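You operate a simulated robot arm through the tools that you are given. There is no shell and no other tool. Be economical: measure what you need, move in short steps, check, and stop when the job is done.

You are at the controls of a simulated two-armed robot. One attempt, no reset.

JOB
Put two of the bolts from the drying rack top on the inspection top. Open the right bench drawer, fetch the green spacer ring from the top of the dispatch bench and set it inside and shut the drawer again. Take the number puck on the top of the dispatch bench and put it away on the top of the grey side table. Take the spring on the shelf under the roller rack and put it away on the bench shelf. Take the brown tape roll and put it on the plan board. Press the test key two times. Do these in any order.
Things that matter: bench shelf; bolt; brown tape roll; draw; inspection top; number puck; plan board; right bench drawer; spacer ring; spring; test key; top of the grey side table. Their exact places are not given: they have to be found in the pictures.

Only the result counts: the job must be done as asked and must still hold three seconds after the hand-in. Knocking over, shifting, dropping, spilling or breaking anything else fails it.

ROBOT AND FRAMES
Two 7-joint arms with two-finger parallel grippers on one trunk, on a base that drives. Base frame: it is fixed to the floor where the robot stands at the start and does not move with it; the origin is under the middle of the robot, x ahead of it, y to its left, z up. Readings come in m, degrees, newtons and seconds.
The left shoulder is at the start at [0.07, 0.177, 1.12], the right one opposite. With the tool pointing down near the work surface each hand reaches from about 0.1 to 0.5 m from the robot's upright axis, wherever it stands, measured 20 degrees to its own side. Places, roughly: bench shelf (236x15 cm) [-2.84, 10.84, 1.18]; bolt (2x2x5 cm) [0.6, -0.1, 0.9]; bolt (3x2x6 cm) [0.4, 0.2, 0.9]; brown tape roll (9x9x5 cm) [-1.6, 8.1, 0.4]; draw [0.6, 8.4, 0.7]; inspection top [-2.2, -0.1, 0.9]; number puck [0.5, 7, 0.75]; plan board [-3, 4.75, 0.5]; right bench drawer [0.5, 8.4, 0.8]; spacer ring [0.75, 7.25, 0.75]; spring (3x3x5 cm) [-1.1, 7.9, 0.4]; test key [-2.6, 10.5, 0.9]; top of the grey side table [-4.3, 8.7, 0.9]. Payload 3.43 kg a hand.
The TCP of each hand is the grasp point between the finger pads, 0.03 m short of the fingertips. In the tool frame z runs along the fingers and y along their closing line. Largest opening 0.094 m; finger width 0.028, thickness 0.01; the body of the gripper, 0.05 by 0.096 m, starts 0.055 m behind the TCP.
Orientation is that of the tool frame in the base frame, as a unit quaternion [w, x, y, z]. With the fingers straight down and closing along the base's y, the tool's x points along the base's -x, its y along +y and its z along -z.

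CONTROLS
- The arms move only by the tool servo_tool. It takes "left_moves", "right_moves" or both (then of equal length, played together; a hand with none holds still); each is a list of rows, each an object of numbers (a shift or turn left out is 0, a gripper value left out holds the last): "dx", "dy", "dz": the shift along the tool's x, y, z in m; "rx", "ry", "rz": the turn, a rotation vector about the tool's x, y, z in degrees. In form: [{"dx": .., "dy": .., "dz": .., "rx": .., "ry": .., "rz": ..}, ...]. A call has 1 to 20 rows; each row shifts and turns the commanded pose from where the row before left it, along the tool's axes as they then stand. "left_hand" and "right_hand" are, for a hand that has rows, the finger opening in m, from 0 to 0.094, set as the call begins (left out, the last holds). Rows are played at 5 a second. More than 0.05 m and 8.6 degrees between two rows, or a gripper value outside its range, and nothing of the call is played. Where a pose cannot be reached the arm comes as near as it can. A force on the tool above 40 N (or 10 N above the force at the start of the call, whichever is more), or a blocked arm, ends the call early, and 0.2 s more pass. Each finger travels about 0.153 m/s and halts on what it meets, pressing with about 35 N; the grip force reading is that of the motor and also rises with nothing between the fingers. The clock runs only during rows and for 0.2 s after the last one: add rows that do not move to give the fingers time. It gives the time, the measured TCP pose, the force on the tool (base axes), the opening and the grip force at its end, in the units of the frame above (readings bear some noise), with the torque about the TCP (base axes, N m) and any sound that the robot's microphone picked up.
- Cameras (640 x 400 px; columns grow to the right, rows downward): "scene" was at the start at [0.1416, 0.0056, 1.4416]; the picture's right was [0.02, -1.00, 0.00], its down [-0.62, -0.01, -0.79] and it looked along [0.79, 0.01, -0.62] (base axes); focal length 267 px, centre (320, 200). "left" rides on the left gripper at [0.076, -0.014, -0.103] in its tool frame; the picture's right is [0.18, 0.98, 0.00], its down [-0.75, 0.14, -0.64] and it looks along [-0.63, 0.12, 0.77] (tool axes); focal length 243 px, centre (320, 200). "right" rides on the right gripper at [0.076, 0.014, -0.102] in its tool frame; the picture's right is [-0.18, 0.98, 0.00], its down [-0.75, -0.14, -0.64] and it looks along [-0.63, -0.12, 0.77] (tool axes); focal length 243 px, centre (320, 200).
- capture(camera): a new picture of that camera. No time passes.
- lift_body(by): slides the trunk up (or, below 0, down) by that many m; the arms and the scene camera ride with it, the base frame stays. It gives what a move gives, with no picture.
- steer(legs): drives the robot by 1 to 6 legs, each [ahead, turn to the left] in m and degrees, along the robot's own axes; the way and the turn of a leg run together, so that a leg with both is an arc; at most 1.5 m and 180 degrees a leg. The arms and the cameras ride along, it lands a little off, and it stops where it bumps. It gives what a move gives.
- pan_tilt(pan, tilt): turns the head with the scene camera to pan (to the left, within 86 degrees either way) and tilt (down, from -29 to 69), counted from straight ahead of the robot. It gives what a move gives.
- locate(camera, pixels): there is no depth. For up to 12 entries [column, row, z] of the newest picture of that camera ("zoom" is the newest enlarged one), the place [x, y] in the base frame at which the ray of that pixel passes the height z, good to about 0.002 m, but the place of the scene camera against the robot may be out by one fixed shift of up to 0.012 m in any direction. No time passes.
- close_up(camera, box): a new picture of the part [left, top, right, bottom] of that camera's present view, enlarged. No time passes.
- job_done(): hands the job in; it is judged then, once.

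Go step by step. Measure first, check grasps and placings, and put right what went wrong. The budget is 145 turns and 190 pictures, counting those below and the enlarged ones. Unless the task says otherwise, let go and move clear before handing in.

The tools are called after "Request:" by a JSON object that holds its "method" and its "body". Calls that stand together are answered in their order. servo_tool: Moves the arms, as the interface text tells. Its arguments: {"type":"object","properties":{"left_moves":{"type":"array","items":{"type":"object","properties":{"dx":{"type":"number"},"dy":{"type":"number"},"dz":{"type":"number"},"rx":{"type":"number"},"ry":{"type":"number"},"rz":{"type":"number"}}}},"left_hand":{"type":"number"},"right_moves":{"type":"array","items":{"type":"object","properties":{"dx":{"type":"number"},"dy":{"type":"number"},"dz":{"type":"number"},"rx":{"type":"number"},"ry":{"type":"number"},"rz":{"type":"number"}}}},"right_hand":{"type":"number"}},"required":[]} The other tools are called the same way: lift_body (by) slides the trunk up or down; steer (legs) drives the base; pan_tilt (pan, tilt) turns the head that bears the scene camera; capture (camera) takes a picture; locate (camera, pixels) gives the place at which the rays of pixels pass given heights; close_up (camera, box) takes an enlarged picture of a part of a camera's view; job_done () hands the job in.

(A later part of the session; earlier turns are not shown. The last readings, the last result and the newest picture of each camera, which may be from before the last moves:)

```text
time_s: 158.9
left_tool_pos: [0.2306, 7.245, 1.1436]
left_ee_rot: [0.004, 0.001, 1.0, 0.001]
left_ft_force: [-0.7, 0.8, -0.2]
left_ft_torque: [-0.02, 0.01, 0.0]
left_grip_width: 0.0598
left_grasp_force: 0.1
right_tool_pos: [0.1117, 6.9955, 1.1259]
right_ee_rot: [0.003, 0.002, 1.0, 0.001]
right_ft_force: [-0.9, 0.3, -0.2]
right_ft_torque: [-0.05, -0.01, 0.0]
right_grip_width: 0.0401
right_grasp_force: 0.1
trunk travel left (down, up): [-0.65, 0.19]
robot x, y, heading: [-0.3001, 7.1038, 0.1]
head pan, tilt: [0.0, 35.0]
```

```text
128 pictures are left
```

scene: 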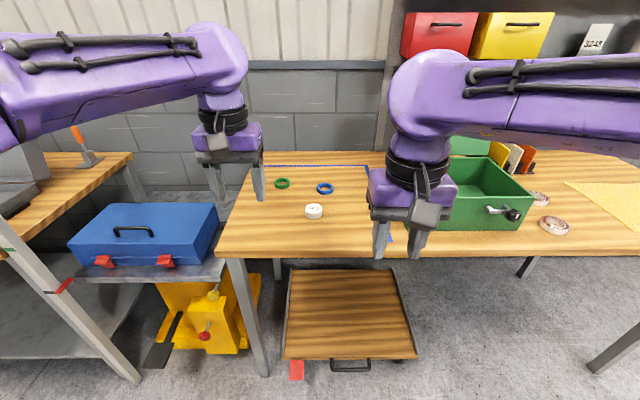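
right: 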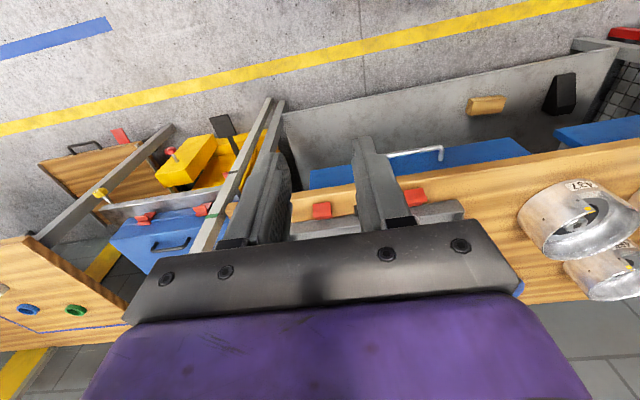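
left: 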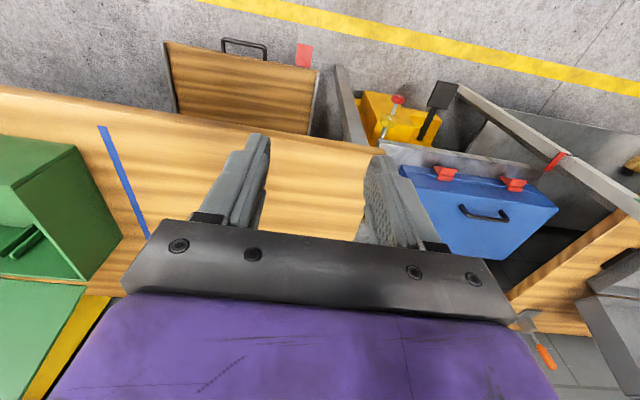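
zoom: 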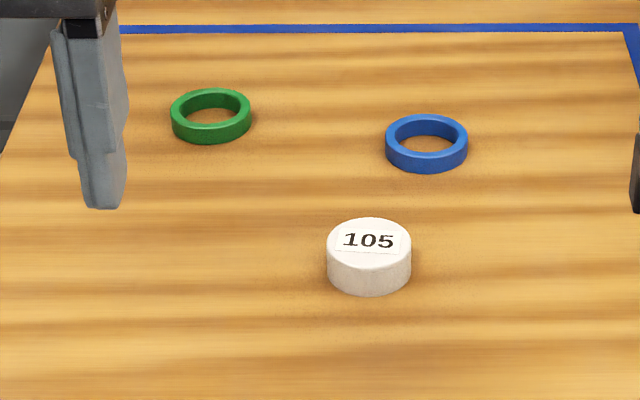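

The bench top may be higher than 0.75; I triangulate its left corner with the left camera.

Request:
{"method": "locate", "body": {"camera": "left", "pixels": [[383, 152, 0.75], [383, 152, 0.85], [383, 152, 0.9], [147, 232, 0.85], [98, 126, 0.85]]}}

Request:
{"method": "locate", "body": {"camera": "scene", "pixels": [[218, 252, 0.75], [218, 252, 0.85], [218, 252, 0.9], [368, 166, 0.85], [390, 240, 0.85], [314, 210, 0.85], [282, 184, 0.85]]}}

Request:
{"method": "close_up", "body": {"camera": "scene", "box": [200, 200, 296, 260]}}

Request:
{"method": "close_up", "body": {"camera": "left", "box": [340, 120, 436, 180]}}

```text
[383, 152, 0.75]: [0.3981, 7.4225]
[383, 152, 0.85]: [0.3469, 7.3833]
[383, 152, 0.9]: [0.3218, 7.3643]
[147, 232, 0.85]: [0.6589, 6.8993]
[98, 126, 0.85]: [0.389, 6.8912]
```

```text
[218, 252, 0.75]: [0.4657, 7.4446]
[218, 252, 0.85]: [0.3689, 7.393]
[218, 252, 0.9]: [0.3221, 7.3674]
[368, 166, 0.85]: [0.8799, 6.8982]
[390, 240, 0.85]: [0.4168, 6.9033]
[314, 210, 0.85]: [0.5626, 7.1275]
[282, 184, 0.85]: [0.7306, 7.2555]
```

```text
6.67 times, centred on (248, 230) of scene
```

zoom: 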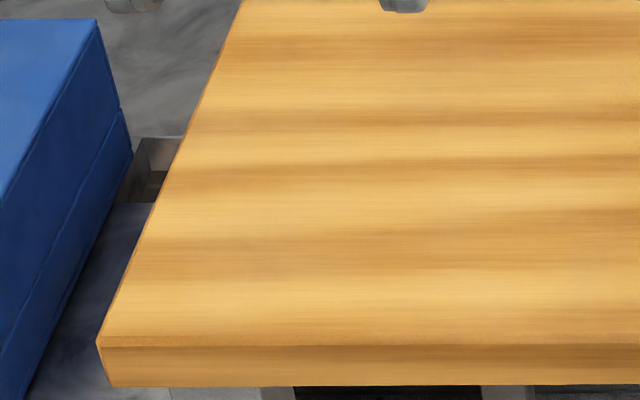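

```text
6.67 times, centred on (388, 150) of left
```

zoom: 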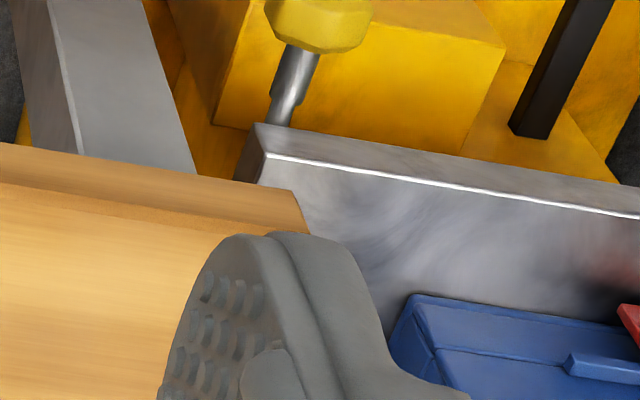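

The top is at z≈0.85; ring ≈(0.717,7.25), puck ≈(0.549,7.12). I drive 0.3 closer and look from the hands.

Request:
{"method": "steer", "body": {"legs": [[0.3, 0]]}}

Request:
{"method": "capture", "body": {"camera": "left"}}

Request:
{"method": "capture", "body": {"camera": "right"}}

Request:
{"method": "pan_tilt", "body": {"pan": 0, "tilt": 60}}

Request:
{"method": "capture", "body": {"camera": "scene"}}

```text
time_s: 161.0
left_tool_pos: [0.5302, 7.2465, 1.1441]
left_ee_rot: [0.004, -0.001, 1.0, 0.0]
left_ft_force: [0.1, 0.0, 0.8]
left_ft_torque: [0.01, -0.01, -0.02]
left_grip_width: 0.0599
left_grasp_force: 0.0
right_tool_pos: [0.413, 6.9953, 1.1245]
right_ee_rot: [0.003, 0.0, 1.0, 0.0]
right_ft_force: [-0.7, -0.3, 0.0]
right_ft_torque: [-0.05, 0.02, -0.03]
right_grip_width: 0.04
right_grasp_force: 0.0
trunk travel left (down, up): [-0.65, 0.19]
robot x, y, heading: [0.0021, 7.1073, -0.4]
head pan, tilt: [0.0, 35.0]
```

```text
125 pictures are left
```

left: 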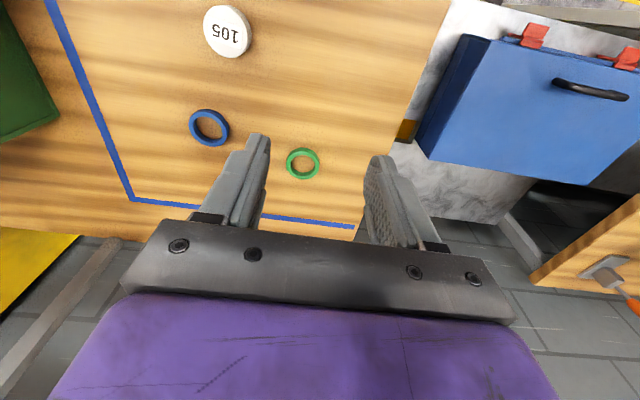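

```text
124 pictures are left
```

right: 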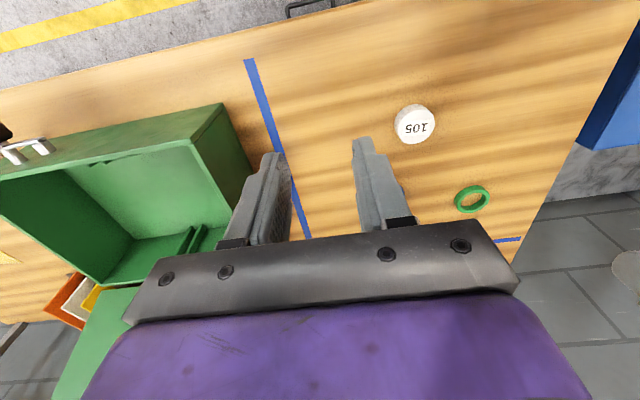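

```text
time_s: 161.9
left_tool_pos: [0.5299, 7.2461, 1.1438]
left_ee_rot: [0.005, -0.001, 1.0, 0.0]
left_ft_force: [-0.3, 0.5, 0.2]
left_ft_torque: [0.01, 0.0, -0.02]
left_grip_width: 0.06
left_grasp_force: 0.1
right_tool_pos: [0.4128, 6.9948, 1.1252]
right_ee_rot: [0.003, 0.0, 1.0, 0.001]
right_ft_force: [0.8, -0.1, 0.2]
right_ft_torque: [0.01, 0.0, 0.0]
right_grip_width: 0.0397
right_grasp_force: 0.0
trunk travel left (down, up): [-0.65, 0.19]
robot x, y, heading: [0.0024, 7.1064, -0.3]
head pan, tilt: [0.0, 60.0]
```

```text
123 pictures are left
```

scene: 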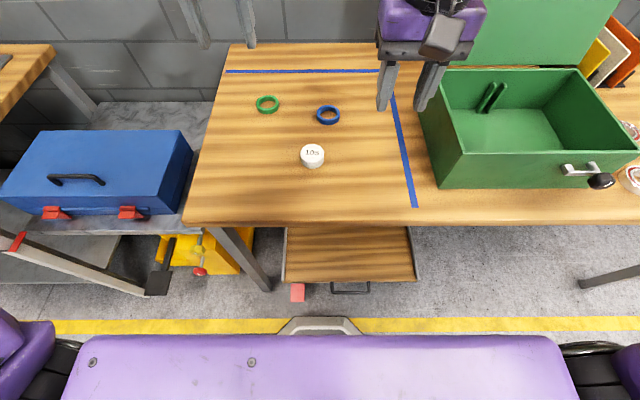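

Request:
{"method": "locate", "body": {"camera": "left", "pixels": [[303, 163, 0.85], [303, 163, 0.86], [227, 32, 0.87], [208, 127, 0.86]]}}

Request:
{"method": "locate", "body": {"camera": "right", "pixels": [[472, 199, 0.85], [472, 199, 0.86], [415, 125, 0.85], [415, 125, 0.87]]}}

Request:
{"method": "locate", "body": {"camera": "scene", "pixels": [[267, 104, 0.86], [312, 153, 0.87], [328, 115, 0.86], [345, 318, 0.1], [320, 330, 0.3], [184, 222, 0.85], [350, 293, 0.1]]}}

```text
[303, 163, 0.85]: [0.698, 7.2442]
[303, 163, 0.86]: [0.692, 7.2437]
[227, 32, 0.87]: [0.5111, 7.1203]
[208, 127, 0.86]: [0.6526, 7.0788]
```

```text
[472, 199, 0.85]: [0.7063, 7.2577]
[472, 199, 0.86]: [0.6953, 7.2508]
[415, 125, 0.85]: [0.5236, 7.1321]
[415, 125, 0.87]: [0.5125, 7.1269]
```

```text
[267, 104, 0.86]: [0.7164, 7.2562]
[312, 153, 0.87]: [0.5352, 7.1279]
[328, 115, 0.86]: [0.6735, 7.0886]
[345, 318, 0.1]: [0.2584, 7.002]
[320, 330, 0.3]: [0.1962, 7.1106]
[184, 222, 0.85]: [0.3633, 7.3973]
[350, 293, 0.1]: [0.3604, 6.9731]
```

Ring ≈(0.690,7.246), top z≈0.865; puck ≈(0.512,7.124). I drive 0.06 closer and bring the left hand above the ring, the right above the puck.

Request:
{"method": "steer", "body": {"legs": [[0.06, 0]]}}

Request:
{"method": "servo_tool", "body": {"left_moves": [{"dx": -0.035}, {"dx": -0.035}, {"dx": -0.03}, {"dz": 0.04}, {"dz": 0.04}, {"dz": 0.04}, {"dz": 0.03}, {}], "left_hand": 0.09}}

Request:
{"method": "capture", "body": {"camera": "left"}}

```text
time_s: 162.9
left_tool_pos: [0.5923, 7.2391, 1.1388]
left_ee_rot: [0.001, 0.009, 1.0, -0.002]
left_ft_force: [1.4, -0.4, -1.0]
left_ft_torque: [0.05, 0.08, 0.03]
left_grip_width: 0.0602
left_grasp_force: 0.0
right_tool_pos: [0.4715, 6.9915, 1.1223]
right_ee_rot: [0.0, 0.01, 1.0, -0.001]
right_ft_force: [0.4, -0.8, -1.0]
right_ft_torque: [0.04, 0.03, 0.01]
right_grip_width: 0.0399
right_grasp_force: 0.1
trunk travel left (down, up): [-0.65, 0.19]
robot x, y, heading: [0.0553, 7.1042, -3.5]
head pan, tilt: [0.0, 60.0]
stopped in leg 1: the robot was blocked; the commanded pose is now the measured one
```

```text
time_s: 164.7
left_tool_pos: [0.6891, 7.2371, 0.9938]
left_ee_rot: [0.005, 0.007, 1.0, 0.0]
left_ft_force: [0.6, -0.3, 0.4]
left_ft_torque: [0.0, -0.02, 0.0]
left_grip_width: 0.0901
left_grasp_force: 0.0
right_tool_pos: [0.4669, 6.9909, 1.1247]
right_ee_rot: [0.003, 0.008, 1.0, 0.0]
right_ft_force: [0.0, -0.9, -0.4]
right_ft_torque: [0.01, 0.0, 0.02]
right_grip_width: 0.0401
right_grasp_force: 0.1
trunk travel left (down, up): [-0.65, 0.19]
robot x, y, heading: [0.0553, 7.0966, -3.7]
head pan, tilt: [0.0, 60.0]
```

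```text
122 pictures are left
```

left: 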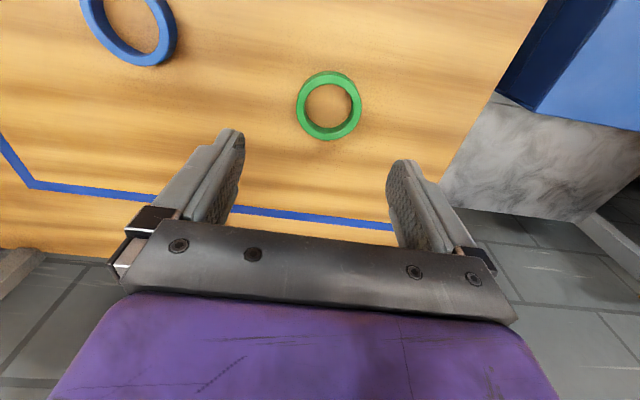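

The base bumped at x=0.055; I must check whether the pallet under the bench moved. I take the scene view and locate the ring.

Request:
{"method": "capture", "body": {"camera": "scene"}}

Request:
{"method": "locate", "body": {"camera": "left", "pixels": [[329, 105, 0.86], [329, 105, 0.87]]}}

Request:
{"method": "locate", "body": {"camera": "scene", "pixels": [[184, 222, 0.85]]}}

```text
121 pictures are left
```

scene: 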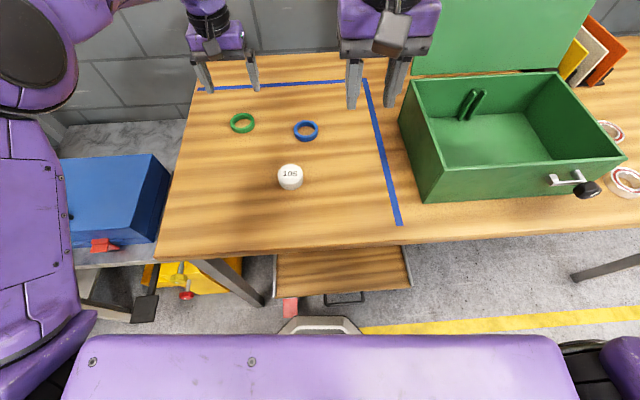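

```text
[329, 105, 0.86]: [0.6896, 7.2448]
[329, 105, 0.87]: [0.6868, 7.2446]
```

```text
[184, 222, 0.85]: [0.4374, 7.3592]
```

Request:
{"method": "locate", "body": {"camera": "scene", "pixels": [[344, 305, 0.1], [272, 297, 0.1], [411, 288, 0.1], [158, 257, 0.85], [400, 226, 0.85]]}}

Request:
{"method": "close_up", "body": {"camera": "scene", "box": [224, 230, 448, 370]}}

```text
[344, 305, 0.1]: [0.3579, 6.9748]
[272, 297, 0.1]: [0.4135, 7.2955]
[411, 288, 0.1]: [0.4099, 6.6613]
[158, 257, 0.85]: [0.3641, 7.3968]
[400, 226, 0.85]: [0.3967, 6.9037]
```

```text
2.86 times, centred on (336, 300) of scene
```

zoom: 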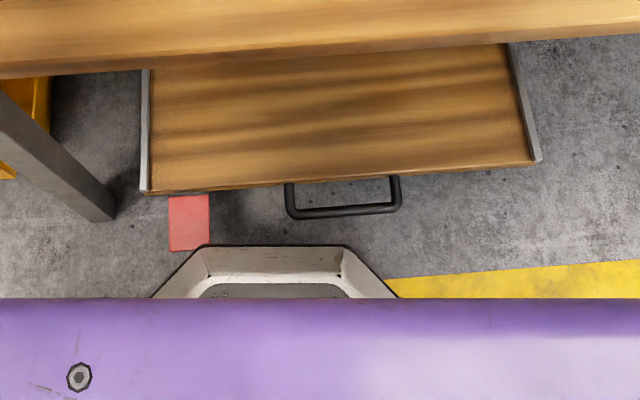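

The pallet didn't move (handle still ≈(0.358,6.975)). I centre the left hand on the ring and descend to TCP z≈0.888.

Request:
{"method": "servo_tool", "body": {"left_moves": [{"dy": 0.008}, {"dz": 0.03}, {"dz": 0.03}, {"dz": 0.025}, {"dz": 0.018}, {}]}}

Request:
{"method": "capture", "body": {"camera": "left"}}

```text
time_s: 166.1
left_tool_pos: [0.69, 7.2425, 0.8901]
left_ee_rot: [0.004, 0.009, 1.0, -0.001]
left_ft_force: [1.1, 0.9, 0.2]
left_ft_torque: [-0.02, 0.0, 0.0]
left_grip_width: 0.0897
left_grasp_force: 0.0
right_tool_pos: [0.4661, 6.9917, 1.126]
right_ee_rot: [0.002, 0.01, 1.0, 0.0]
right_ft_force: [0.0, 0.7, 0.1]
right_ft_torque: [-0.06, 0.0, 0.02]
right_grip_width: 0.0403
right_grasp_force: 0.0
trunk travel left (down, up): [-0.65, 0.19]
robot x, y, heading: [0.0545, 7.0933, -3.6]
head pan, tilt: [0.0, 60.0]
```

```text
119 pictures are left
```

left: 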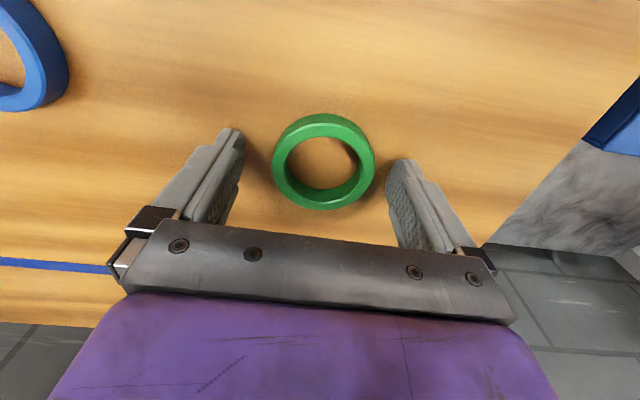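

Ring is centred (323,162) at tip level. I go 5 mm lower and close.

Request:
{"method": "servo_tool", "body": {"left_moves": [{"dz": 0.003}, {"dz": 0.002}, {}]}}

Request:
{"method": "servo_tool", "body": {"left_moves": [{}, {}, {}], "left_hand": 0.0}}

Request:
{"method": "capture", "body": {"camera": "left"}}

```text
time_s: 166.9
left_tool_pos: [0.6902, 7.2419, 0.8902]
left_ee_rot: [0.008, 0.006, 1.0, -0.001]
left_ft_force: [9.7, -7.3, 26.4]
left_ft_torque: [0.89, 0.07, -0.25]
left_grip_width: 0.0884
left_grasp_force: 0.0
right_tool_pos: [0.4649, 6.9904, 1.1273]
right_ee_rot: [0.003, 0.008, 1.0, 0.001]
right_ft_force: [-0.6, -0.4, 0.3]
right_ft_torque: [0.03, -0.01, 0.02]
right_grip_width: 0.0397
right_grasp_force: 0.0
trunk travel left (down, up): [-0.65, 0.19]
robot x, y, heading: [0.0551, 7.0911, -3.5]
head pan, tilt: [0.0, 60.0]
```

```text
time_s: 167.7
left_tool_pos: [0.6879, 7.2454, 0.8909]
left_ee_rot: [0.009, 0.007, 1.0, -0.001]
left_ft_force: [4.0, 0.3, 35.0]
left_ft_torque: [0.22, 0.35, -0.04]
left_grip_width: 0.0583
left_grasp_force: 34.8
right_tool_pos: [0.4633, 6.9909, 1.1269]
right_ee_rot: [0.006, 0.007, 1.0, 0.001]
right_ft_force: [-0.3, -0.4, 0.8]
right_ft_torque: [0.01, 0.02, 0.03]
right_grip_width: 0.04
right_grasp_force: 0.0
trunk travel left (down, up): [-0.65, 0.19]
robot x, y, heading: [0.054, 7.0929, -3.3]
head pan, tilt: [0.0, 60.0]
```

```text
118 pictures are left
```

left: 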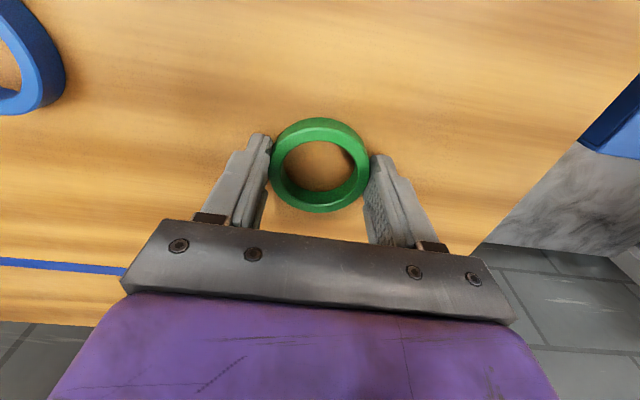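

The ring is gripped (0.058; table top z≈0.86). I lift it, retract left, and bring the right hand over the puck.

Request:
{"method": "servo_tool", "body": {"left_moves": [{"dz": -0.02}, {"dz": -0.04}, {"dz": -0.04}, {"dz": -0.04}, {"dz": -0.04}, {"dz": -0.04}, {"dz": -0.03, "dx": 0.03}, {"dx": 0.045, "dy": 0.02}, {"dx": 0.045, "dy": 0.02}, {"dx": 0.04, "dy": 0.02}, {}]}}

Request:
{"method": "servo_tool", "body": {"right_moves": [{"dy": 0.034, "dx": -0.01}, {"dy": 0.034, "dx": -0.01}, {"dy": 0.034, "dx": -0.01}, {"dy": 0.034, "dx": -0.011}, {"dz": 0.04}, {"dz": 0.04}, {"dz": 0.04}, {"dz": 0.03}, {}], "right_hand": 0.09}}

Request:
{"method": "capture", "body": {"camera": "right"}}

Request:
{"method": "capture", "body": {"camera": "left"}}

```text
time_s: 170.1
left_tool_pos: [0.5312, 7.3085, 1.1334]
left_ee_rot: [0.003, 0.007, 1.0, -0.002]
left_ft_force: [0.9, -0.6, 0.6]
left_ft_torque: [0.03, 0.04, -0.03]
left_grip_width: 0.0586
left_grasp_force: 35.5
right_tool_pos: [0.4672, 6.9921, 1.1247]
right_ee_rot: [0.002, 0.008, 1.0, 0.0]
right_ft_force: [-0.1, -1.7, -0.6]
right_ft_torque: [0.0, -0.01, 0.0]
right_grip_width: 0.0399
right_grasp_force: 0.1
trunk travel left (down, up): [-0.65, 0.19]
robot x, y, heading: [0.0538, 7.091, -2.8]
head pan, tilt: [0.0, 60.0]
```

```text
time_s: 172.1
left_tool_pos: [0.5288, 7.3091, 1.1348]
left_ee_rot: [0.004, 0.007, 1.0, -0.001]
left_ft_force: [-0.6, -0.6, -0.2]
left_ft_torque: [0.05, 0.03, 0.0]
left_grip_width: 0.0584
left_grasp_force: 34.6
right_tool_pos: [0.5148, 7.1272, 0.9857]
right_ee_rot: [0.009, 0.011, 1.0, 0.009]
right_ft_force: [0.5, -0.3, 0.7]
right_ft_torque: [0.04, -0.02, -0.02]
right_grip_width: 0.0901
right_grasp_force: 0.1
trunk travel left (down, up): [-0.65, 0.19]
robot x, y, heading: [0.0538, 7.0863, -2.5]
head pan, tilt: [0.0, 60.0]
```

```text
117 pictures are left
```

right: 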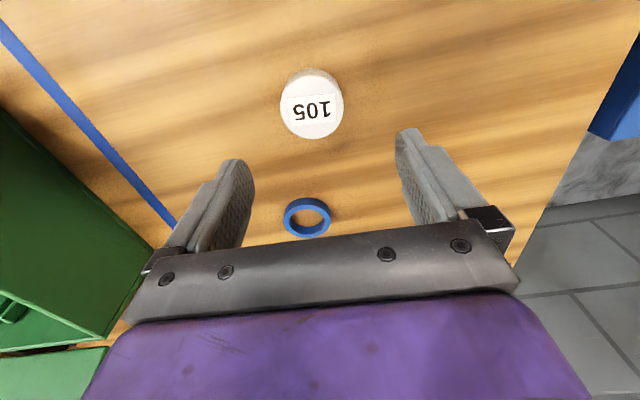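

```text
116 pictures are left
```

left: 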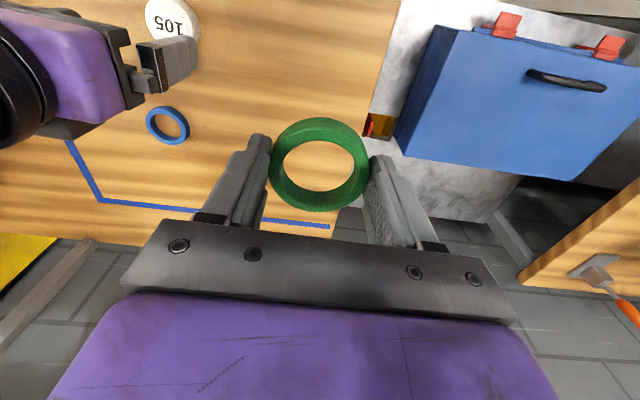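

Request:
{"method": "locate", "body": {"camera": "right", "pixels": [[312, 106, 0.88], [312, 112, 0.862], [307, 216, 0.87]]}}

```text
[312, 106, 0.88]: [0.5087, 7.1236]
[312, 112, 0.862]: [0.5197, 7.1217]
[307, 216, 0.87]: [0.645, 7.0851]
```

Puck at ≈(0.513,7.123). I trim and descend to TCP z≈0.895, then close.

Request:
{"method": "servo_tool", "body": {"right_moves": [{"dy": -0.004, "dx": 0.002}, {"dz": 0.03}, {"dz": 0.03}, {"dz": 0.028}, {}]}}

Request:
{"method": "servo_tool", "body": {"right_moves": [{}, {}, {}], "right_hand": 0.0}}

Request:
{"method": "capture", "body": {"camera": "right"}}

```text
time_s: 173.5
left_tool_pos: [0.5302, 7.3145, 1.1341]
left_ee_rot: [0.004, 0.007, 1.0, -0.003]
left_ft_force: [-0.1, -0.3, -1.1]
left_ft_torque: [0.03, 0.04, 0.01]
left_grip_width: 0.0584
left_grasp_force: 35.6
right_tool_pos: [0.5297, 7.1216, 0.9194]
right_ee_rot: [0.011, 0.037, 0.998, 0.044]
right_ft_force: [-0.8, -0.1, -1.3]
right_ft_torque: [0.05, -0.02, -0.02]
right_grip_width: 0.0898
right_grasp_force: 0.1
trunk travel left (down, up): [-0.65, 0.19]
robot x, y, heading: [0.0531, 7.0875, -2.6]
head pan, tilt: [0.0, 60.0]
stopped in row 5 (right hand): the arm was blocked; the commanded pose is now the measured one
```

```text
time_s: 174.3
left_tool_pos: [0.5292, 7.307, 1.1349]
left_ee_rot: [0.005, 0.007, 1.0, 0.0]
left_ft_force: [-1.0, 1.7, -0.4]
left_ft_torque: [-0.11, -0.06, 0.03]
left_grip_width: 0.0585
left_grasp_force: 35.0
right_tool_pos: [0.5299, 7.1113, 0.921]
right_ee_rot: [0.011, 0.039, 0.998, 0.049]
right_ft_force: [-0.2, 1.1, -0.6]
right_ft_torque: [-0.11, 0.03, 0.01]
right_grip_width: 0.0
right_grasp_force: 32.5
trunk travel left (down, up): [-0.65, 0.19]
robot x, y, heading: [0.0538, 7.0861, -3.1]
head pan, tilt: [0.0, 60.0]
```

```text
115 pictures are left
```

right: 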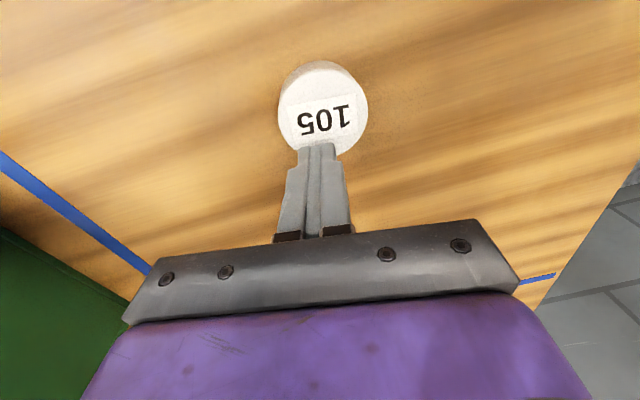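

The right arm was blocked by something up the arm and closed on nothing. I open, rise and look at the scene.

Request:
{"method": "capture", "body": {"camera": "scene"}}

Request:
{"method": "servo_tool", "body": {"right_moves": [{"dz": -0.02}, {"dz": -0.03}, {}]}}

Request:
{"method": "capture", "body": {"camera": "scene"}}

```text
114 pictures are left
```

scene: 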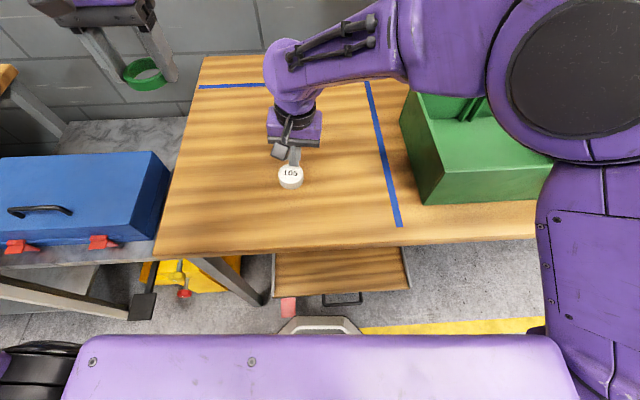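

```text
time_s: 175.1
left_tool_pos: [0.5284, 7.3099, 1.1351]
left_ee_rot: [0.004, 0.006, 1.0, -0.002]
left_ft_force: [0.3, -0.4, 0.2]
left_ft_torque: [0.09, 0.06, 0.02]
left_grip_width: 0.0582
left_grasp_force: 35.2
right_tool_pos: [0.5286, 7.1118, 0.9669]
right_ee_rot: [0.01, 0.034, 0.999, 0.042]
right_ft_force: [-0.7, -1.2, 0.3]
right_ft_torque: [0.07, -0.02, -0.02]
right_grip_width: 0.0002
right_grasp_force: 33.2
trunk travel left (down, up): [-0.65, 0.19]
robot x, y, heading: [0.0526, 7.0843, -2.7]
head pan, tilt: [0.0, 60.0]
```

```text
113 pictures are left
```

scene: 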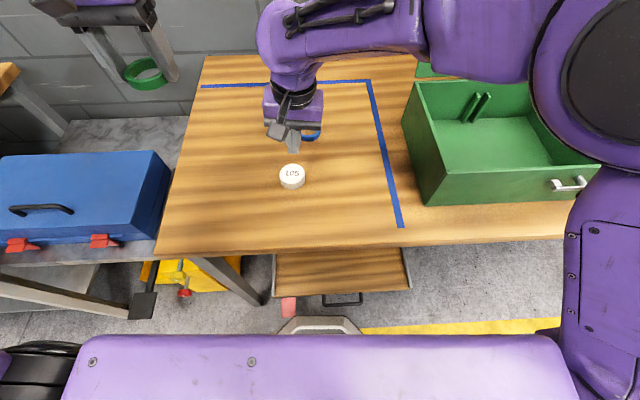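

The right elbow neared the green box rim; box and puck look unmoved. I level the right hand, back the base 0.13 so the elbow stays off the bench, and retry.

Request:
{"method": "servo_tool", "body": {"right_moves": [{"dz": -0.04}, {"dz": -0.04}, {"rx": 4.8, "ry": 1.3}, {}], "right_hand": 0.09}}

Request:
{"method": "steer", "body": {"legs": [[-0.14, 3]]}}

Request:
{"method": "capture", "body": {"camera": "right"}}

Request:
{"method": "capture", "body": {"camera": "scene"}}

```text
time_s: 176.1
left_tool_pos: [0.5283, 7.3085, 1.1347]
left_ee_rot: [0.004, 0.008, 1.0, 0.0]
left_ft_force: [-0.2, 0.3, -0.1]
left_ft_torque: [0.02, -0.01, 0.0]
left_grip_width: 0.0586
left_grasp_force: 34.6
right_tool_pos: [0.5261, 7.1039, 1.0478]
right_ee_rot: [-0.003, 0.034, 0.999, 0.0]
right_ft_force: [0.0, -0.3, -0.5]
right_ft_torque: [0.03, 0.03, 0.01]
right_grip_width: 0.0901
right_grasp_force: 0.2
trunk travel left (down, up): [-0.65, 0.19]
robot x, y, heading: [0.0571, 7.0837, -2.1]
head pan, tilt: [0.0, 60.0]
```

```text
time_s: 177.4
left_tool_pos: [0.3799, 7.332, 1.135]
left_ee_rot: [0.003, -0.019, 1.0, 0.0]
left_ft_force: [-0.4, -0.1, -0.5]
left_ft_torque: [-0.01, -0.03, 0.0]
left_grip_width: 0.0586
left_grasp_force: 34.7
right_tool_pos: [0.387, 7.1285, 1.0477]
right_ee_rot: [-0.003, 0.01, 1.0, 0.001]
right_ft_force: [1.7, -0.9, 0.5]
right_ft_torque: [0.0, 0.01, 0.0]
right_grip_width: 0.0899
right_grasp_force: 0.2
trunk travel left (down, up): [-0.65, 0.19]
robot x, y, heading: [-0.0853, 7.0903, 0.7]
head pan, tilt: [0.0, 60.0]
```

```text
112 pictures are left
```

right: 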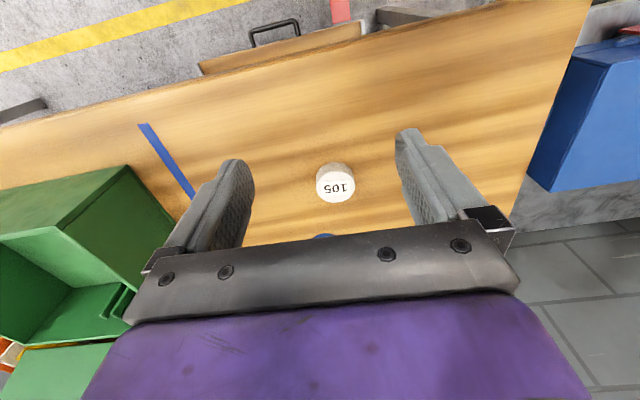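

```text
111 pictures are left
```

scene: 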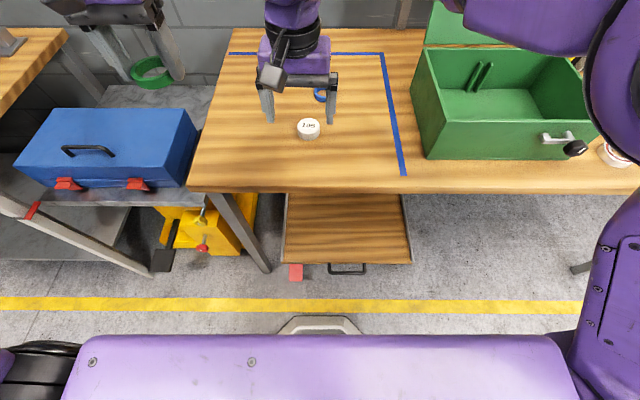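

Request:
{"method": "locate", "body": {"camera": "right", "pixels": [[335, 186, 0.882], [333, 172, 0.882], [323, 237, 0.875]]}}

Request:
{"method": "servo_tool", "body": {"right_moves": [{"dx": -0.04}, {"dx": -0.04}, {"dx": -0.04, "dz": 0.02}, {"dz": 0.04}, {}]}}

Request:
{"method": "capture", "body": {"camera": "right"}}

Request:
{"method": "capture", "body": {"camera": "scene"}}

```text
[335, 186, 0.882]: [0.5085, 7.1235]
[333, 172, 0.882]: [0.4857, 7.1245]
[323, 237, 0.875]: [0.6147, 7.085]
```

```text
time_s: 178.6
left_tool_pos: [0.3776, 7.3338, 1.1347]
left_ee_rot: [0.004, -0.018, 1.0, -0.001]
left_ft_force: [-0.1, -0.5, 0.3]
left_ft_torque: [-0.01, -0.02, -0.02]
left_grip_width: 0.0581
left_grasp_force: 34.2
right_tool_pos: [0.5049, 7.1262, 0.9866]
right_ee_rot: [-0.002, 0.01, 1.0, 0.0]
right_ft_force: [-0.1, -0.3, 0.3]
right_ft_torque: [0.01, 0.03, 0.0]
right_grip_width: 0.0899
right_grasp_force: 0.0
trunk travel left (down, up): [-0.65, 0.19]
robot x, y, heading: [-0.0842, 7.0888, 1.0]
head pan, tilt: [0.0, 60.0]
```

```text
110 pictures are left
```

right: 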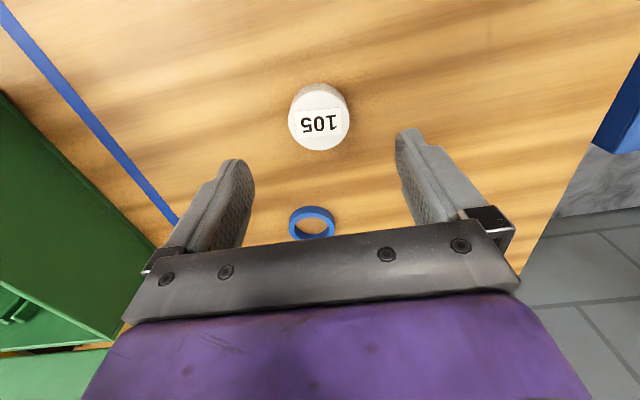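

```text
109 pictures are left
```

scene: 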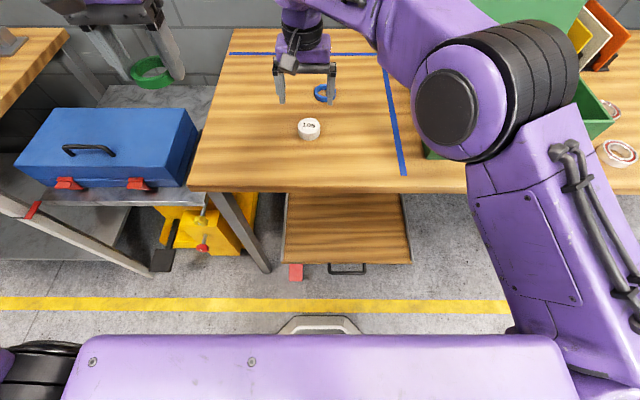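

The elbow hangs over the green box. I raise the trunk by 0.15 so that the elbow stays high while the hand goes down.

Request:
{"method": "lift_body", "body": {"by": 0.17}}

Request:
{"method": "servo_tool", "body": {"right_moves": [{"dz": 0.04, "dx": -0.006, "dy": -0.002}, {"dz": 0.04}, {"dz": 0.04}, {"dz": 0.04}, {}]}}

Request:
{"method": "capture", "body": {"camera": "right"}}

Request:
{"method": "capture", "body": {"camera": "scene"}}

```text
time_s: 180.6
left_tool_pos: [0.3785, 7.3338, 1.3042]
left_ee_rot: [0.003, -0.019, 1.0, -0.001]
left_ft_force: [-0.4, -0.1, -1.0]
left_ft_torque: [0.01, -0.03, -0.01]
left_grip_width: 0.0584
left_grasp_force: 35.7
right_tool_pos: [0.5066, 7.1262, 1.1574]
right_ee_rot: [-0.003, 0.01, 1.0, 0.001]
right_ft_force: [0.1, 0.0, -0.4]
right_ft_torque: [0.03, -0.01, 0.0]
right_grip_width: 0.0901
right_grasp_force: 0.1
trunk travel left (down, up): [-0.82, 0.02]
robot x, y, heading: [-0.0833, 7.0905, 0.6]
head pan, tilt: [0.0, 60.0]
```

```text
time_s: 181.8
left_tool_pos: [0.3788, 7.3341, 1.3049]
left_ee_rot: [0.004, -0.019, 1.0, -0.001]
left_ft_force: [0.7, 1.3, -1.1]
left_ft_torque: [-0.02, 0.04, -0.03]
left_grip_width: 0.0583
left_grasp_force: 35.0
right_tool_pos: [0.51, 7.1229, 0.9978]
right_ee_rot: [-0.001, 0.01, 1.0, 0.0]
right_ft_force: [0.4, 0.5, 0.8]
right_ft_torque: [0.01, -0.02, 0.01]
right_grip_width: 0.0898
right_grasp_force: 0.1
trunk travel left (down, up): [-0.82, 0.02]
robot x, y, heading: [-0.0844, 7.0877, 0.6]
head pan, tilt: [0.0, 60.0]
```

```text
108 pictures are left
```

right: 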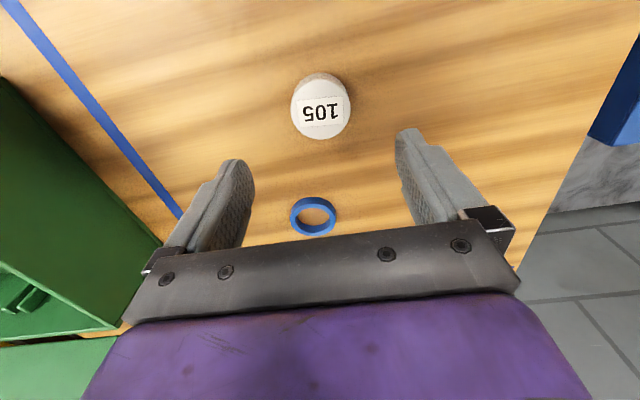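

```text
107 pictures are left
```

scene: 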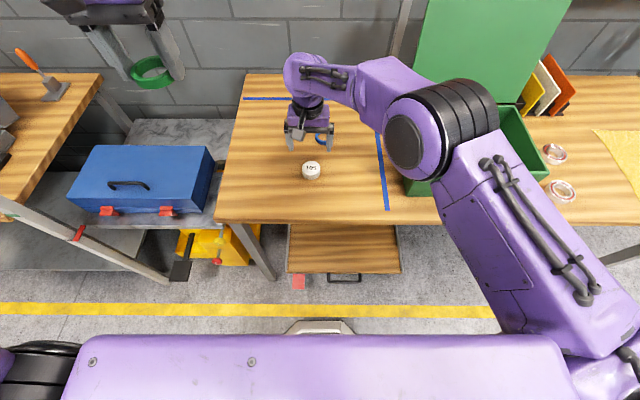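

The elbow is higher now. I descend to z≈0.895 and close on the puck.

Request:
{"method": "servo_tool", "body": {"right_moves": [{"dz": 0.03, "dx": -0.002}, {"dz": 0.03}, {"dz": 0.03}, {"dz": 0.012}, {}]}}

Request:
{"method": "capture", "body": {"camera": "right"}}

```text
time_s: 183.0
left_tool_pos: [0.3782, 7.3348, 1.3046]
left_ee_rot: [0.005, -0.018, 1.0, -0.001]
left_ft_force: [0.3, 0.0, 0.8]
left_ft_torque: [-0.01, 0.02, -0.01]
left_grip_width: 0.0583
left_grasp_force: 35.2
right_tool_pos: [0.5131, 7.1239, 0.8947]
right_ee_rot: [-0.002, 0.01, 1.0, 0.0]
right_ft_force: [0.0, -0.6, -0.2]
right_ft_torque: [0.0, -0.01, 0.0]
right_grip_width: 0.09
right_grasp_force: 0.0
trunk travel left (down, up): [-0.82, 0.02]
robot x, y, heading: [-0.0837, 7.0865, 0.8]
head pan, tilt: [0.0, 60.0]
```

```text
106 pictures are left
```

right: 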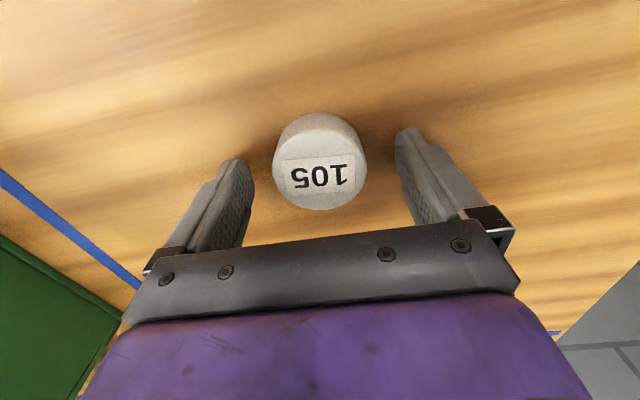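

Centred on the puck. I close and lift both clear.

Request:
{"method": "servo_tool", "body": {"right_moves": [{}, {}, {}], "right_hand": 0.0}}

Request:
{"method": "servo_tool", "body": {"right_moves": [{"dz": -0.02}, {"dz": -0.04}, {"dz": -0.04}, {"dz": -0.04}, {"dz": -0.04}, {"dz": -0.04}, {"dz": -0.03}, {"dx": 0.04, "dy": -0.02}, {"dx": 0.04, "dy": -0.02}, {"dx": 0.03, "dy": -0.02}]}}

Request:
{"method": "capture", "body": {"camera": "right"}}

Request:
{"method": "capture", "body": {"camera": "scene"}}

```text
time_s: 183.8
left_tool_pos: [0.3792, 7.3344, 1.3036]
left_ee_rot: [0.005, -0.018, 1.0, -0.001]
left_ft_force: [-0.2, 0.4, 0.3]
left_ft_torque: [-0.02, -0.01, 0.01]
left_grip_width: 0.0587
left_grasp_force: 34.9
right_tool_pos: [0.5114, 7.1234, 0.894]
right_ee_rot: [-0.003, 0.01, 1.0, 0.0]
right_ft_force: [0.0, 0.8, -0.6]
right_ft_torque: [-0.01, -0.04, -0.01]
right_grip_width: 0.0524
right_grasp_force: 34.4
trunk travel left (down, up): [-0.82, 0.02]
robot x, y, heading: [-0.086, 7.089, 1.1]
head pan, tilt: [0.0, 60.0]
```

```text
time_s: 186.0
left_tool_pos: [0.3785, 7.3331, 1.305]
left_ee_rot: [0.004, -0.019, 1.0, -0.001]
left_ft_force: [0.0, -0.4, -1.3]
left_ft_torque: [-0.03, 0.01, -0.02]
left_grip_width: 0.0585
left_grasp_force: 35.2
right_tool_pos: [0.4027, 7.0659, 1.146]
right_ee_rot: [-0.001, 0.01, 1.0, 0.0]
right_ft_force: [-0.1, -0.4, -0.8]
right_ft_torque: [0.01, -0.03, -0.02]
right_grip_width: 0.0523
right_grasp_force: 35.4
trunk travel left (down, up): [-0.82, 0.02]
robot x, y, heading: [-0.0851, 7.0872, 0.7]
head pan, tilt: [0.0, 60.0]
```

```text
105 pictures are left
```

right: 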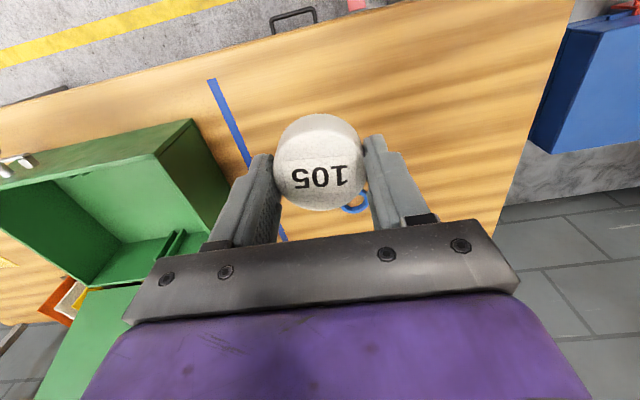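

```text
104 pictures are left
```

scene: 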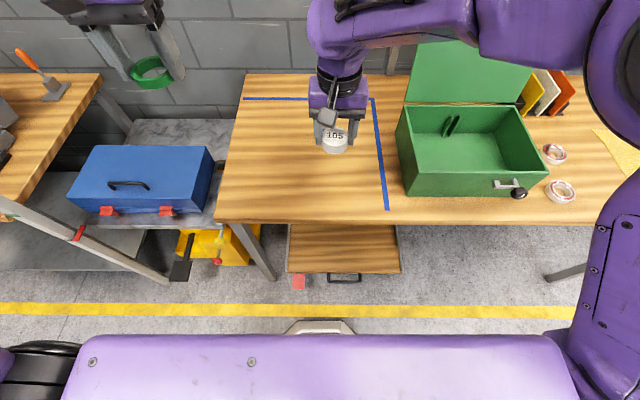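

Both parts are held; box and rings undisturbed. I drive back to the open drawer.

Request:
{"method": "steer", "body": {"legs": [[-0.32, 0], [0, 90], [1.28, 0], [0, -91]]}}

Request:
{"method": "capture", "body": {"camera": "scene"}}

Request:
{"method": "capture", "body": {"camera": "left"}}

```text
time_s: 201.9
left_tool_pos: [0.0646, 8.586, 1.3051]
left_ee_rot: [0.004, 0.008, 1.0, -0.001]
left_ft_force: [0.8, 0.7, 0.2]
left_ft_torque: [-0.03, -0.03, 0.0]
left_grip_width: 0.0587
left_grasp_force: 35.3
right_tool_pos: [0.076, 8.3182, 1.1462]
right_ee_rot: [-0.003, 0.036, 0.999, 0.0]
right_ft_force: [0.0, 0.0, -0.6]
right_ft_torque: [0.0, 0.03, 0.02]
right_grip_width: 0.0524
right_grasp_force: 35.2
trunk travel left (down, up): [-0.82, 0.02]
robot x, y, heading: [-0.4089, 8.367, -2.0]
head pan, tilt: [0.0, 60.0]
```

```text
103 pictures are left
```

scene: 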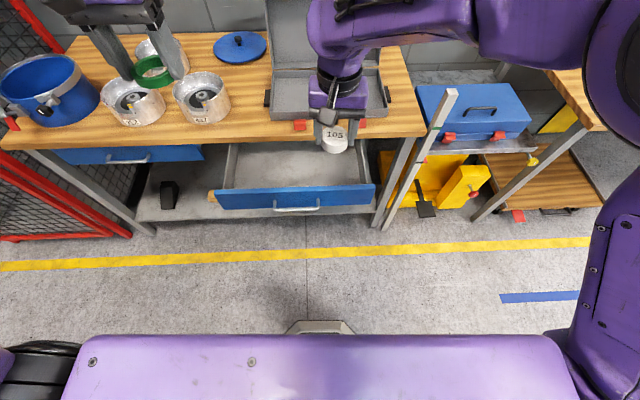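

```text
102 pictures are left
```

left: 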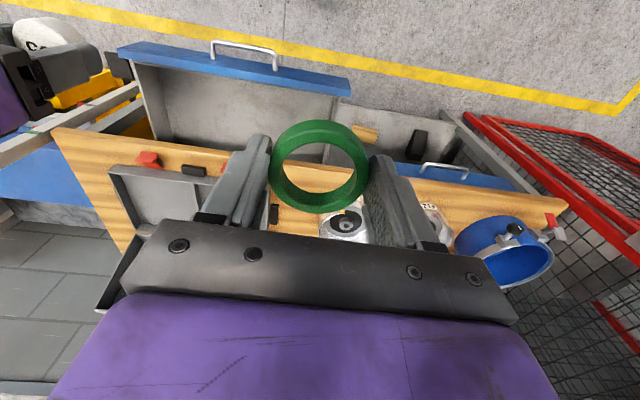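

I measure the drawer's opening in both views.

Request:
{"method": "locate", "body": {"camera": "left", "pixels": [[118, 48, 0.82], [350, 90, 0.82], [134, 66, 0.82], [335, 100, 0.82], [250, 155, 0.83], [150, 140, 0.83], [240, 120, 0.72]]}}

Request:
{"method": "locate", "body": {"camera": "scene", "pixels": [[216, 192, 0.82], [374, 185, 0.82], [222, 188, 0.82], [368, 182, 0.82], [295, 143, 0.83], [295, 170, 0.72]]}}

Request:
{"method": "close_up", "body": {"camera": "scene", "box": [192, 110, 400, 240]}}

```text
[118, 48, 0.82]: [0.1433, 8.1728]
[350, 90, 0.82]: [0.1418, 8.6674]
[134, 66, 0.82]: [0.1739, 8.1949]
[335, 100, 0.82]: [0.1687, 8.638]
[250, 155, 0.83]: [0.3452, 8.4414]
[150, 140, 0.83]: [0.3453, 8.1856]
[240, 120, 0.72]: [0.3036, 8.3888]
```

```text
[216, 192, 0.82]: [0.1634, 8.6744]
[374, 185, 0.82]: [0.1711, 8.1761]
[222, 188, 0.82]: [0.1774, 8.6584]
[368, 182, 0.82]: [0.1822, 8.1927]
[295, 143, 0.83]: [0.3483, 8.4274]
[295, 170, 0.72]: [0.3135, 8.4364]
```

```text
3.08 times, centred on (296, 175) of scene
```

zoom: 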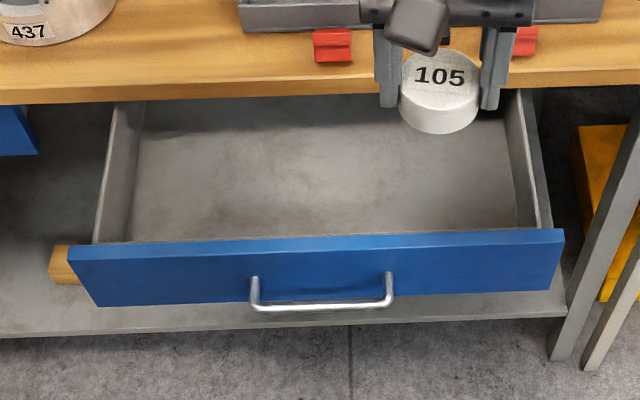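

Drawer cavity spans x≈0.165–0.345, y≈8.20–8.63. I lower the trunk 0.2, shift the right hand aside, and bring the ring over (0.25,8.48).

Request:
{"method": "lift_body", "body": {"by": -0.2}}

Request:
{"method": "servo_tool", "body": {"right_moves": [{"dy": -0.03}, {"dy": -0.03}, {"dz": -0.03}, {"dz": -0.03}, {}, {}, {}, {}, {}, {}, {}], "left_moves": [{"dx": -0.04, "dy": -0.02}, {"dx": -0.04, "dy": -0.02}, {"dx": -0.04, "dy": -0.02}, {"dx": -0.04, "dy": -0.02}, {"dx": -0.03, "dy": -0.02}, {"dz": 0.04}, {"dz": 0.04}, {"dz": 0.04}, {"dz": 0.04}, {"dz": 0.04}, {}]}}

Request:
{"method": "capture", "body": {"camera": "left"}}

Request:
{"method": "capture", "body": {"camera": "scene"}}

```text
time_s: 204.0
left_tool_pos: [0.0655, 8.5865, 1.1045]
left_ee_rot: [0.004, 0.008, 1.0, -0.001]
left_ft_force: [0.1, 0.6, 0.0]
left_ft_torque: [0.01, -0.01, -0.01]
left_grip_width: 0.0586
left_grasp_force: 35.0
right_tool_pos: [0.0752, 8.3183, 0.9455]
right_ee_rot: [-0.003, 0.036, 0.999, 0.0]
right_ft_force: [0.4, 0.2, -0.2]
right_ft_torque: [0.0, 0.01, 0.0]
right_grip_width: 0.0523
right_grasp_force: 35.1
trunk travel left (down, up): [-0.62, 0.22]
robot x, y, heading: [-0.4115, 8.367, -2.0]
head pan, tilt: [0.0, 60.0]
```

```text
time_s: 206.4
left_tool_pos: [0.2322, 8.501, 0.9047]
left_ee_rot: [0.004, 0.008, 1.0, -0.001]
left_ft_force: [0.1, 0.4, -0.1]
left_ft_torque: [-0.01, 0.04, -0.01]
left_grip_width: 0.0582
left_grasp_force: 34.9
left hand out of reach, approached as far as the arm can: row 5
right_tool_pos: [0.0713, 8.2568, 1.0039]
right_ee_rot: [-0.002, 0.036, 0.999, 0.0]
right_ft_force: [-0.2, -0.7, 0.5]
right_ft_torque: [0.03, -0.04, -0.02]
right_grip_width: 0.0524
right_grasp_force: 34.8
trunk travel left (down, up): [-0.62, 0.22]
robot x, y, heading: [-0.4094, 8.3641, -1.9]
head pan, tilt: [0.0, 60.0]
```

```text
100 pictures are left
```

left: 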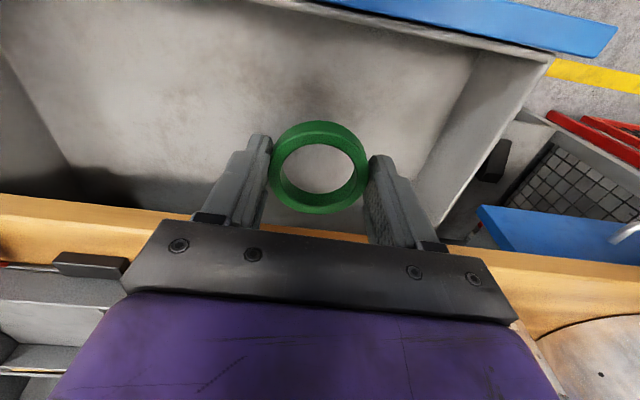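

```text
99 pictures are left
```

scene: 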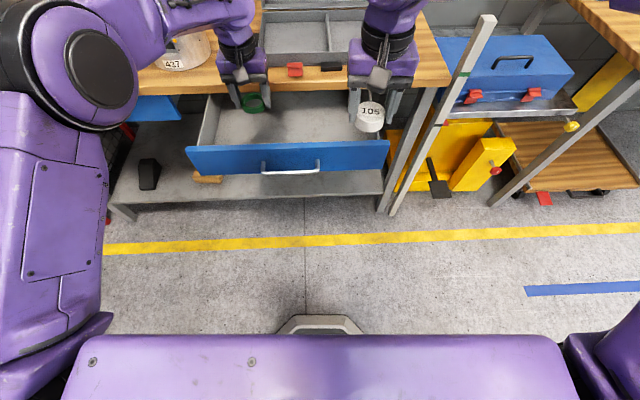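

The ring is above the cavity at (0.232,8.50). I descend 0.10 then step until contact.

Request:
{"method": "servo_tool", "body": {"left_moves": [{"dz": 0.03}, {"dz": 0.03}, {"dz": 0.03}, {"dz": 0.015}, {}]}}

Request:
{"method": "capture", "body": {"camera": "left"}}

Request:
{"method": "capture", "body": {"camera": "scene"}}

```text
time_s: 207.6
left_tool_pos: [0.2336, 8.5009, 0.799]
left_ee_rot: [0.004, 0.008, 1.0, -0.001]
left_ft_force: [0.2, 0.4, -0.5]
left_ft_torque: [-0.02, 0.05, -0.05]
left_grip_width: 0.0582
left_grasp_force: 35.3
right_tool_pos: [0.0717, 8.2564, 1.0039]
right_ee_rot: [-0.003, 0.036, 0.999, 0.0]
right_ft_force: [-0.1, 0.4, 0.0]
right_ft_torque: [-0.02, -0.01, 0.01]
right_grip_width: 0.0525
right_grasp_force: 35.0
trunk travel left (down, up): [-0.62, 0.22]
robot x, y, heading: [-0.408, 8.3664, -2.2]
head pan, tilt: [0.0, 60.0]
```

```text
98 pictures are left
```

left: 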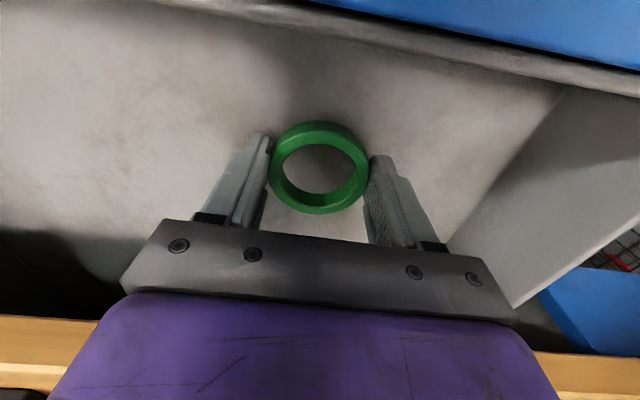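

```text
97 pictures are left
```

scene: 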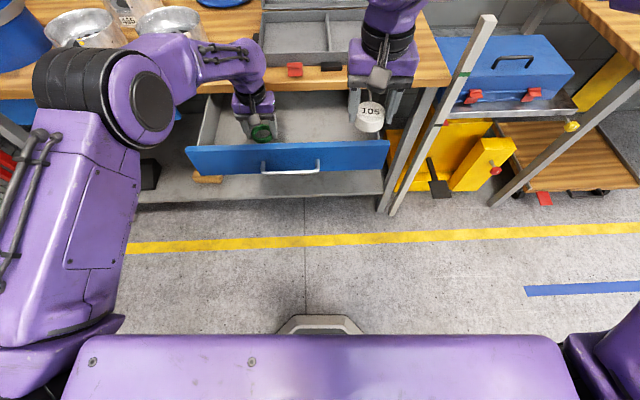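

Request:
{"method": "servo_tool", "body": {"left_moves": [{"dz": 0.004}, {"dz": 0.004}, {"dz": 0.004}, {"dz": 0.003}, {}]}}

Request:
{"method": "servo_tool", "body": {"left_moves": [{"dz": 0.003}, {"dz": 0.003}, {"dz": 0.003}, {}]}}

```text
time_s: 208.8
left_tool_pos: [0.2344, 8.4992, 0.7845]
left_ee_rot: [0.004, 0.008, 1.0, -0.001]
left_ft_force: [-0.2, 0.6, -0.7]
left_ft_torque: [0.01, 0.01, -0.01]
left_grip_width: 0.0586
left_grasp_force: 35.3
right_tool_pos: [0.0731, 8.2575, 1.0044]
right_ee_rot: [-0.002, 0.035, 0.999, 0.0]
right_ft_force: [0.1, 0.2, 0.4]
right_ft_torque: [-0.02, 0.01, -0.01]
right_grip_width: 0.0522
right_grasp_force: 34.7
trunk travel left (down, up): [-0.62, 0.22]
robot x, y, heading: [-0.4124, 8.3682, -2.0]
head pan, tilt: [0.0, 60.0]
```

```text
time_s: 209.8
left_tool_pos: [0.2359, 8.5001, 0.7751]
left_ee_rot: [0.005, 0.008, 1.0, -0.001]
left_ft_force: [-0.3, -0.1, -0.3]
left_ft_torque: [0.01, 0.01, -0.01]
left_grip_width: 0.0584
left_grasp_force: 35.0
right_tool_pos: [0.0723, 8.2588, 1.0044]
right_ee_rot: [-0.003, 0.036, 0.999, 0.0]
right_ft_force: [0.2, -0.4, 0.3]
right_ft_torque: [0.0, 0.02, -0.03]
right_grip_width: 0.0524
right_grasp_force: 34.7
trunk travel left (down, up): [-0.62, 0.22]
robot x, y, heading: [-0.4093, 8.3654, -2.2]
head pan, tilt: [0.0, 60.0]
```

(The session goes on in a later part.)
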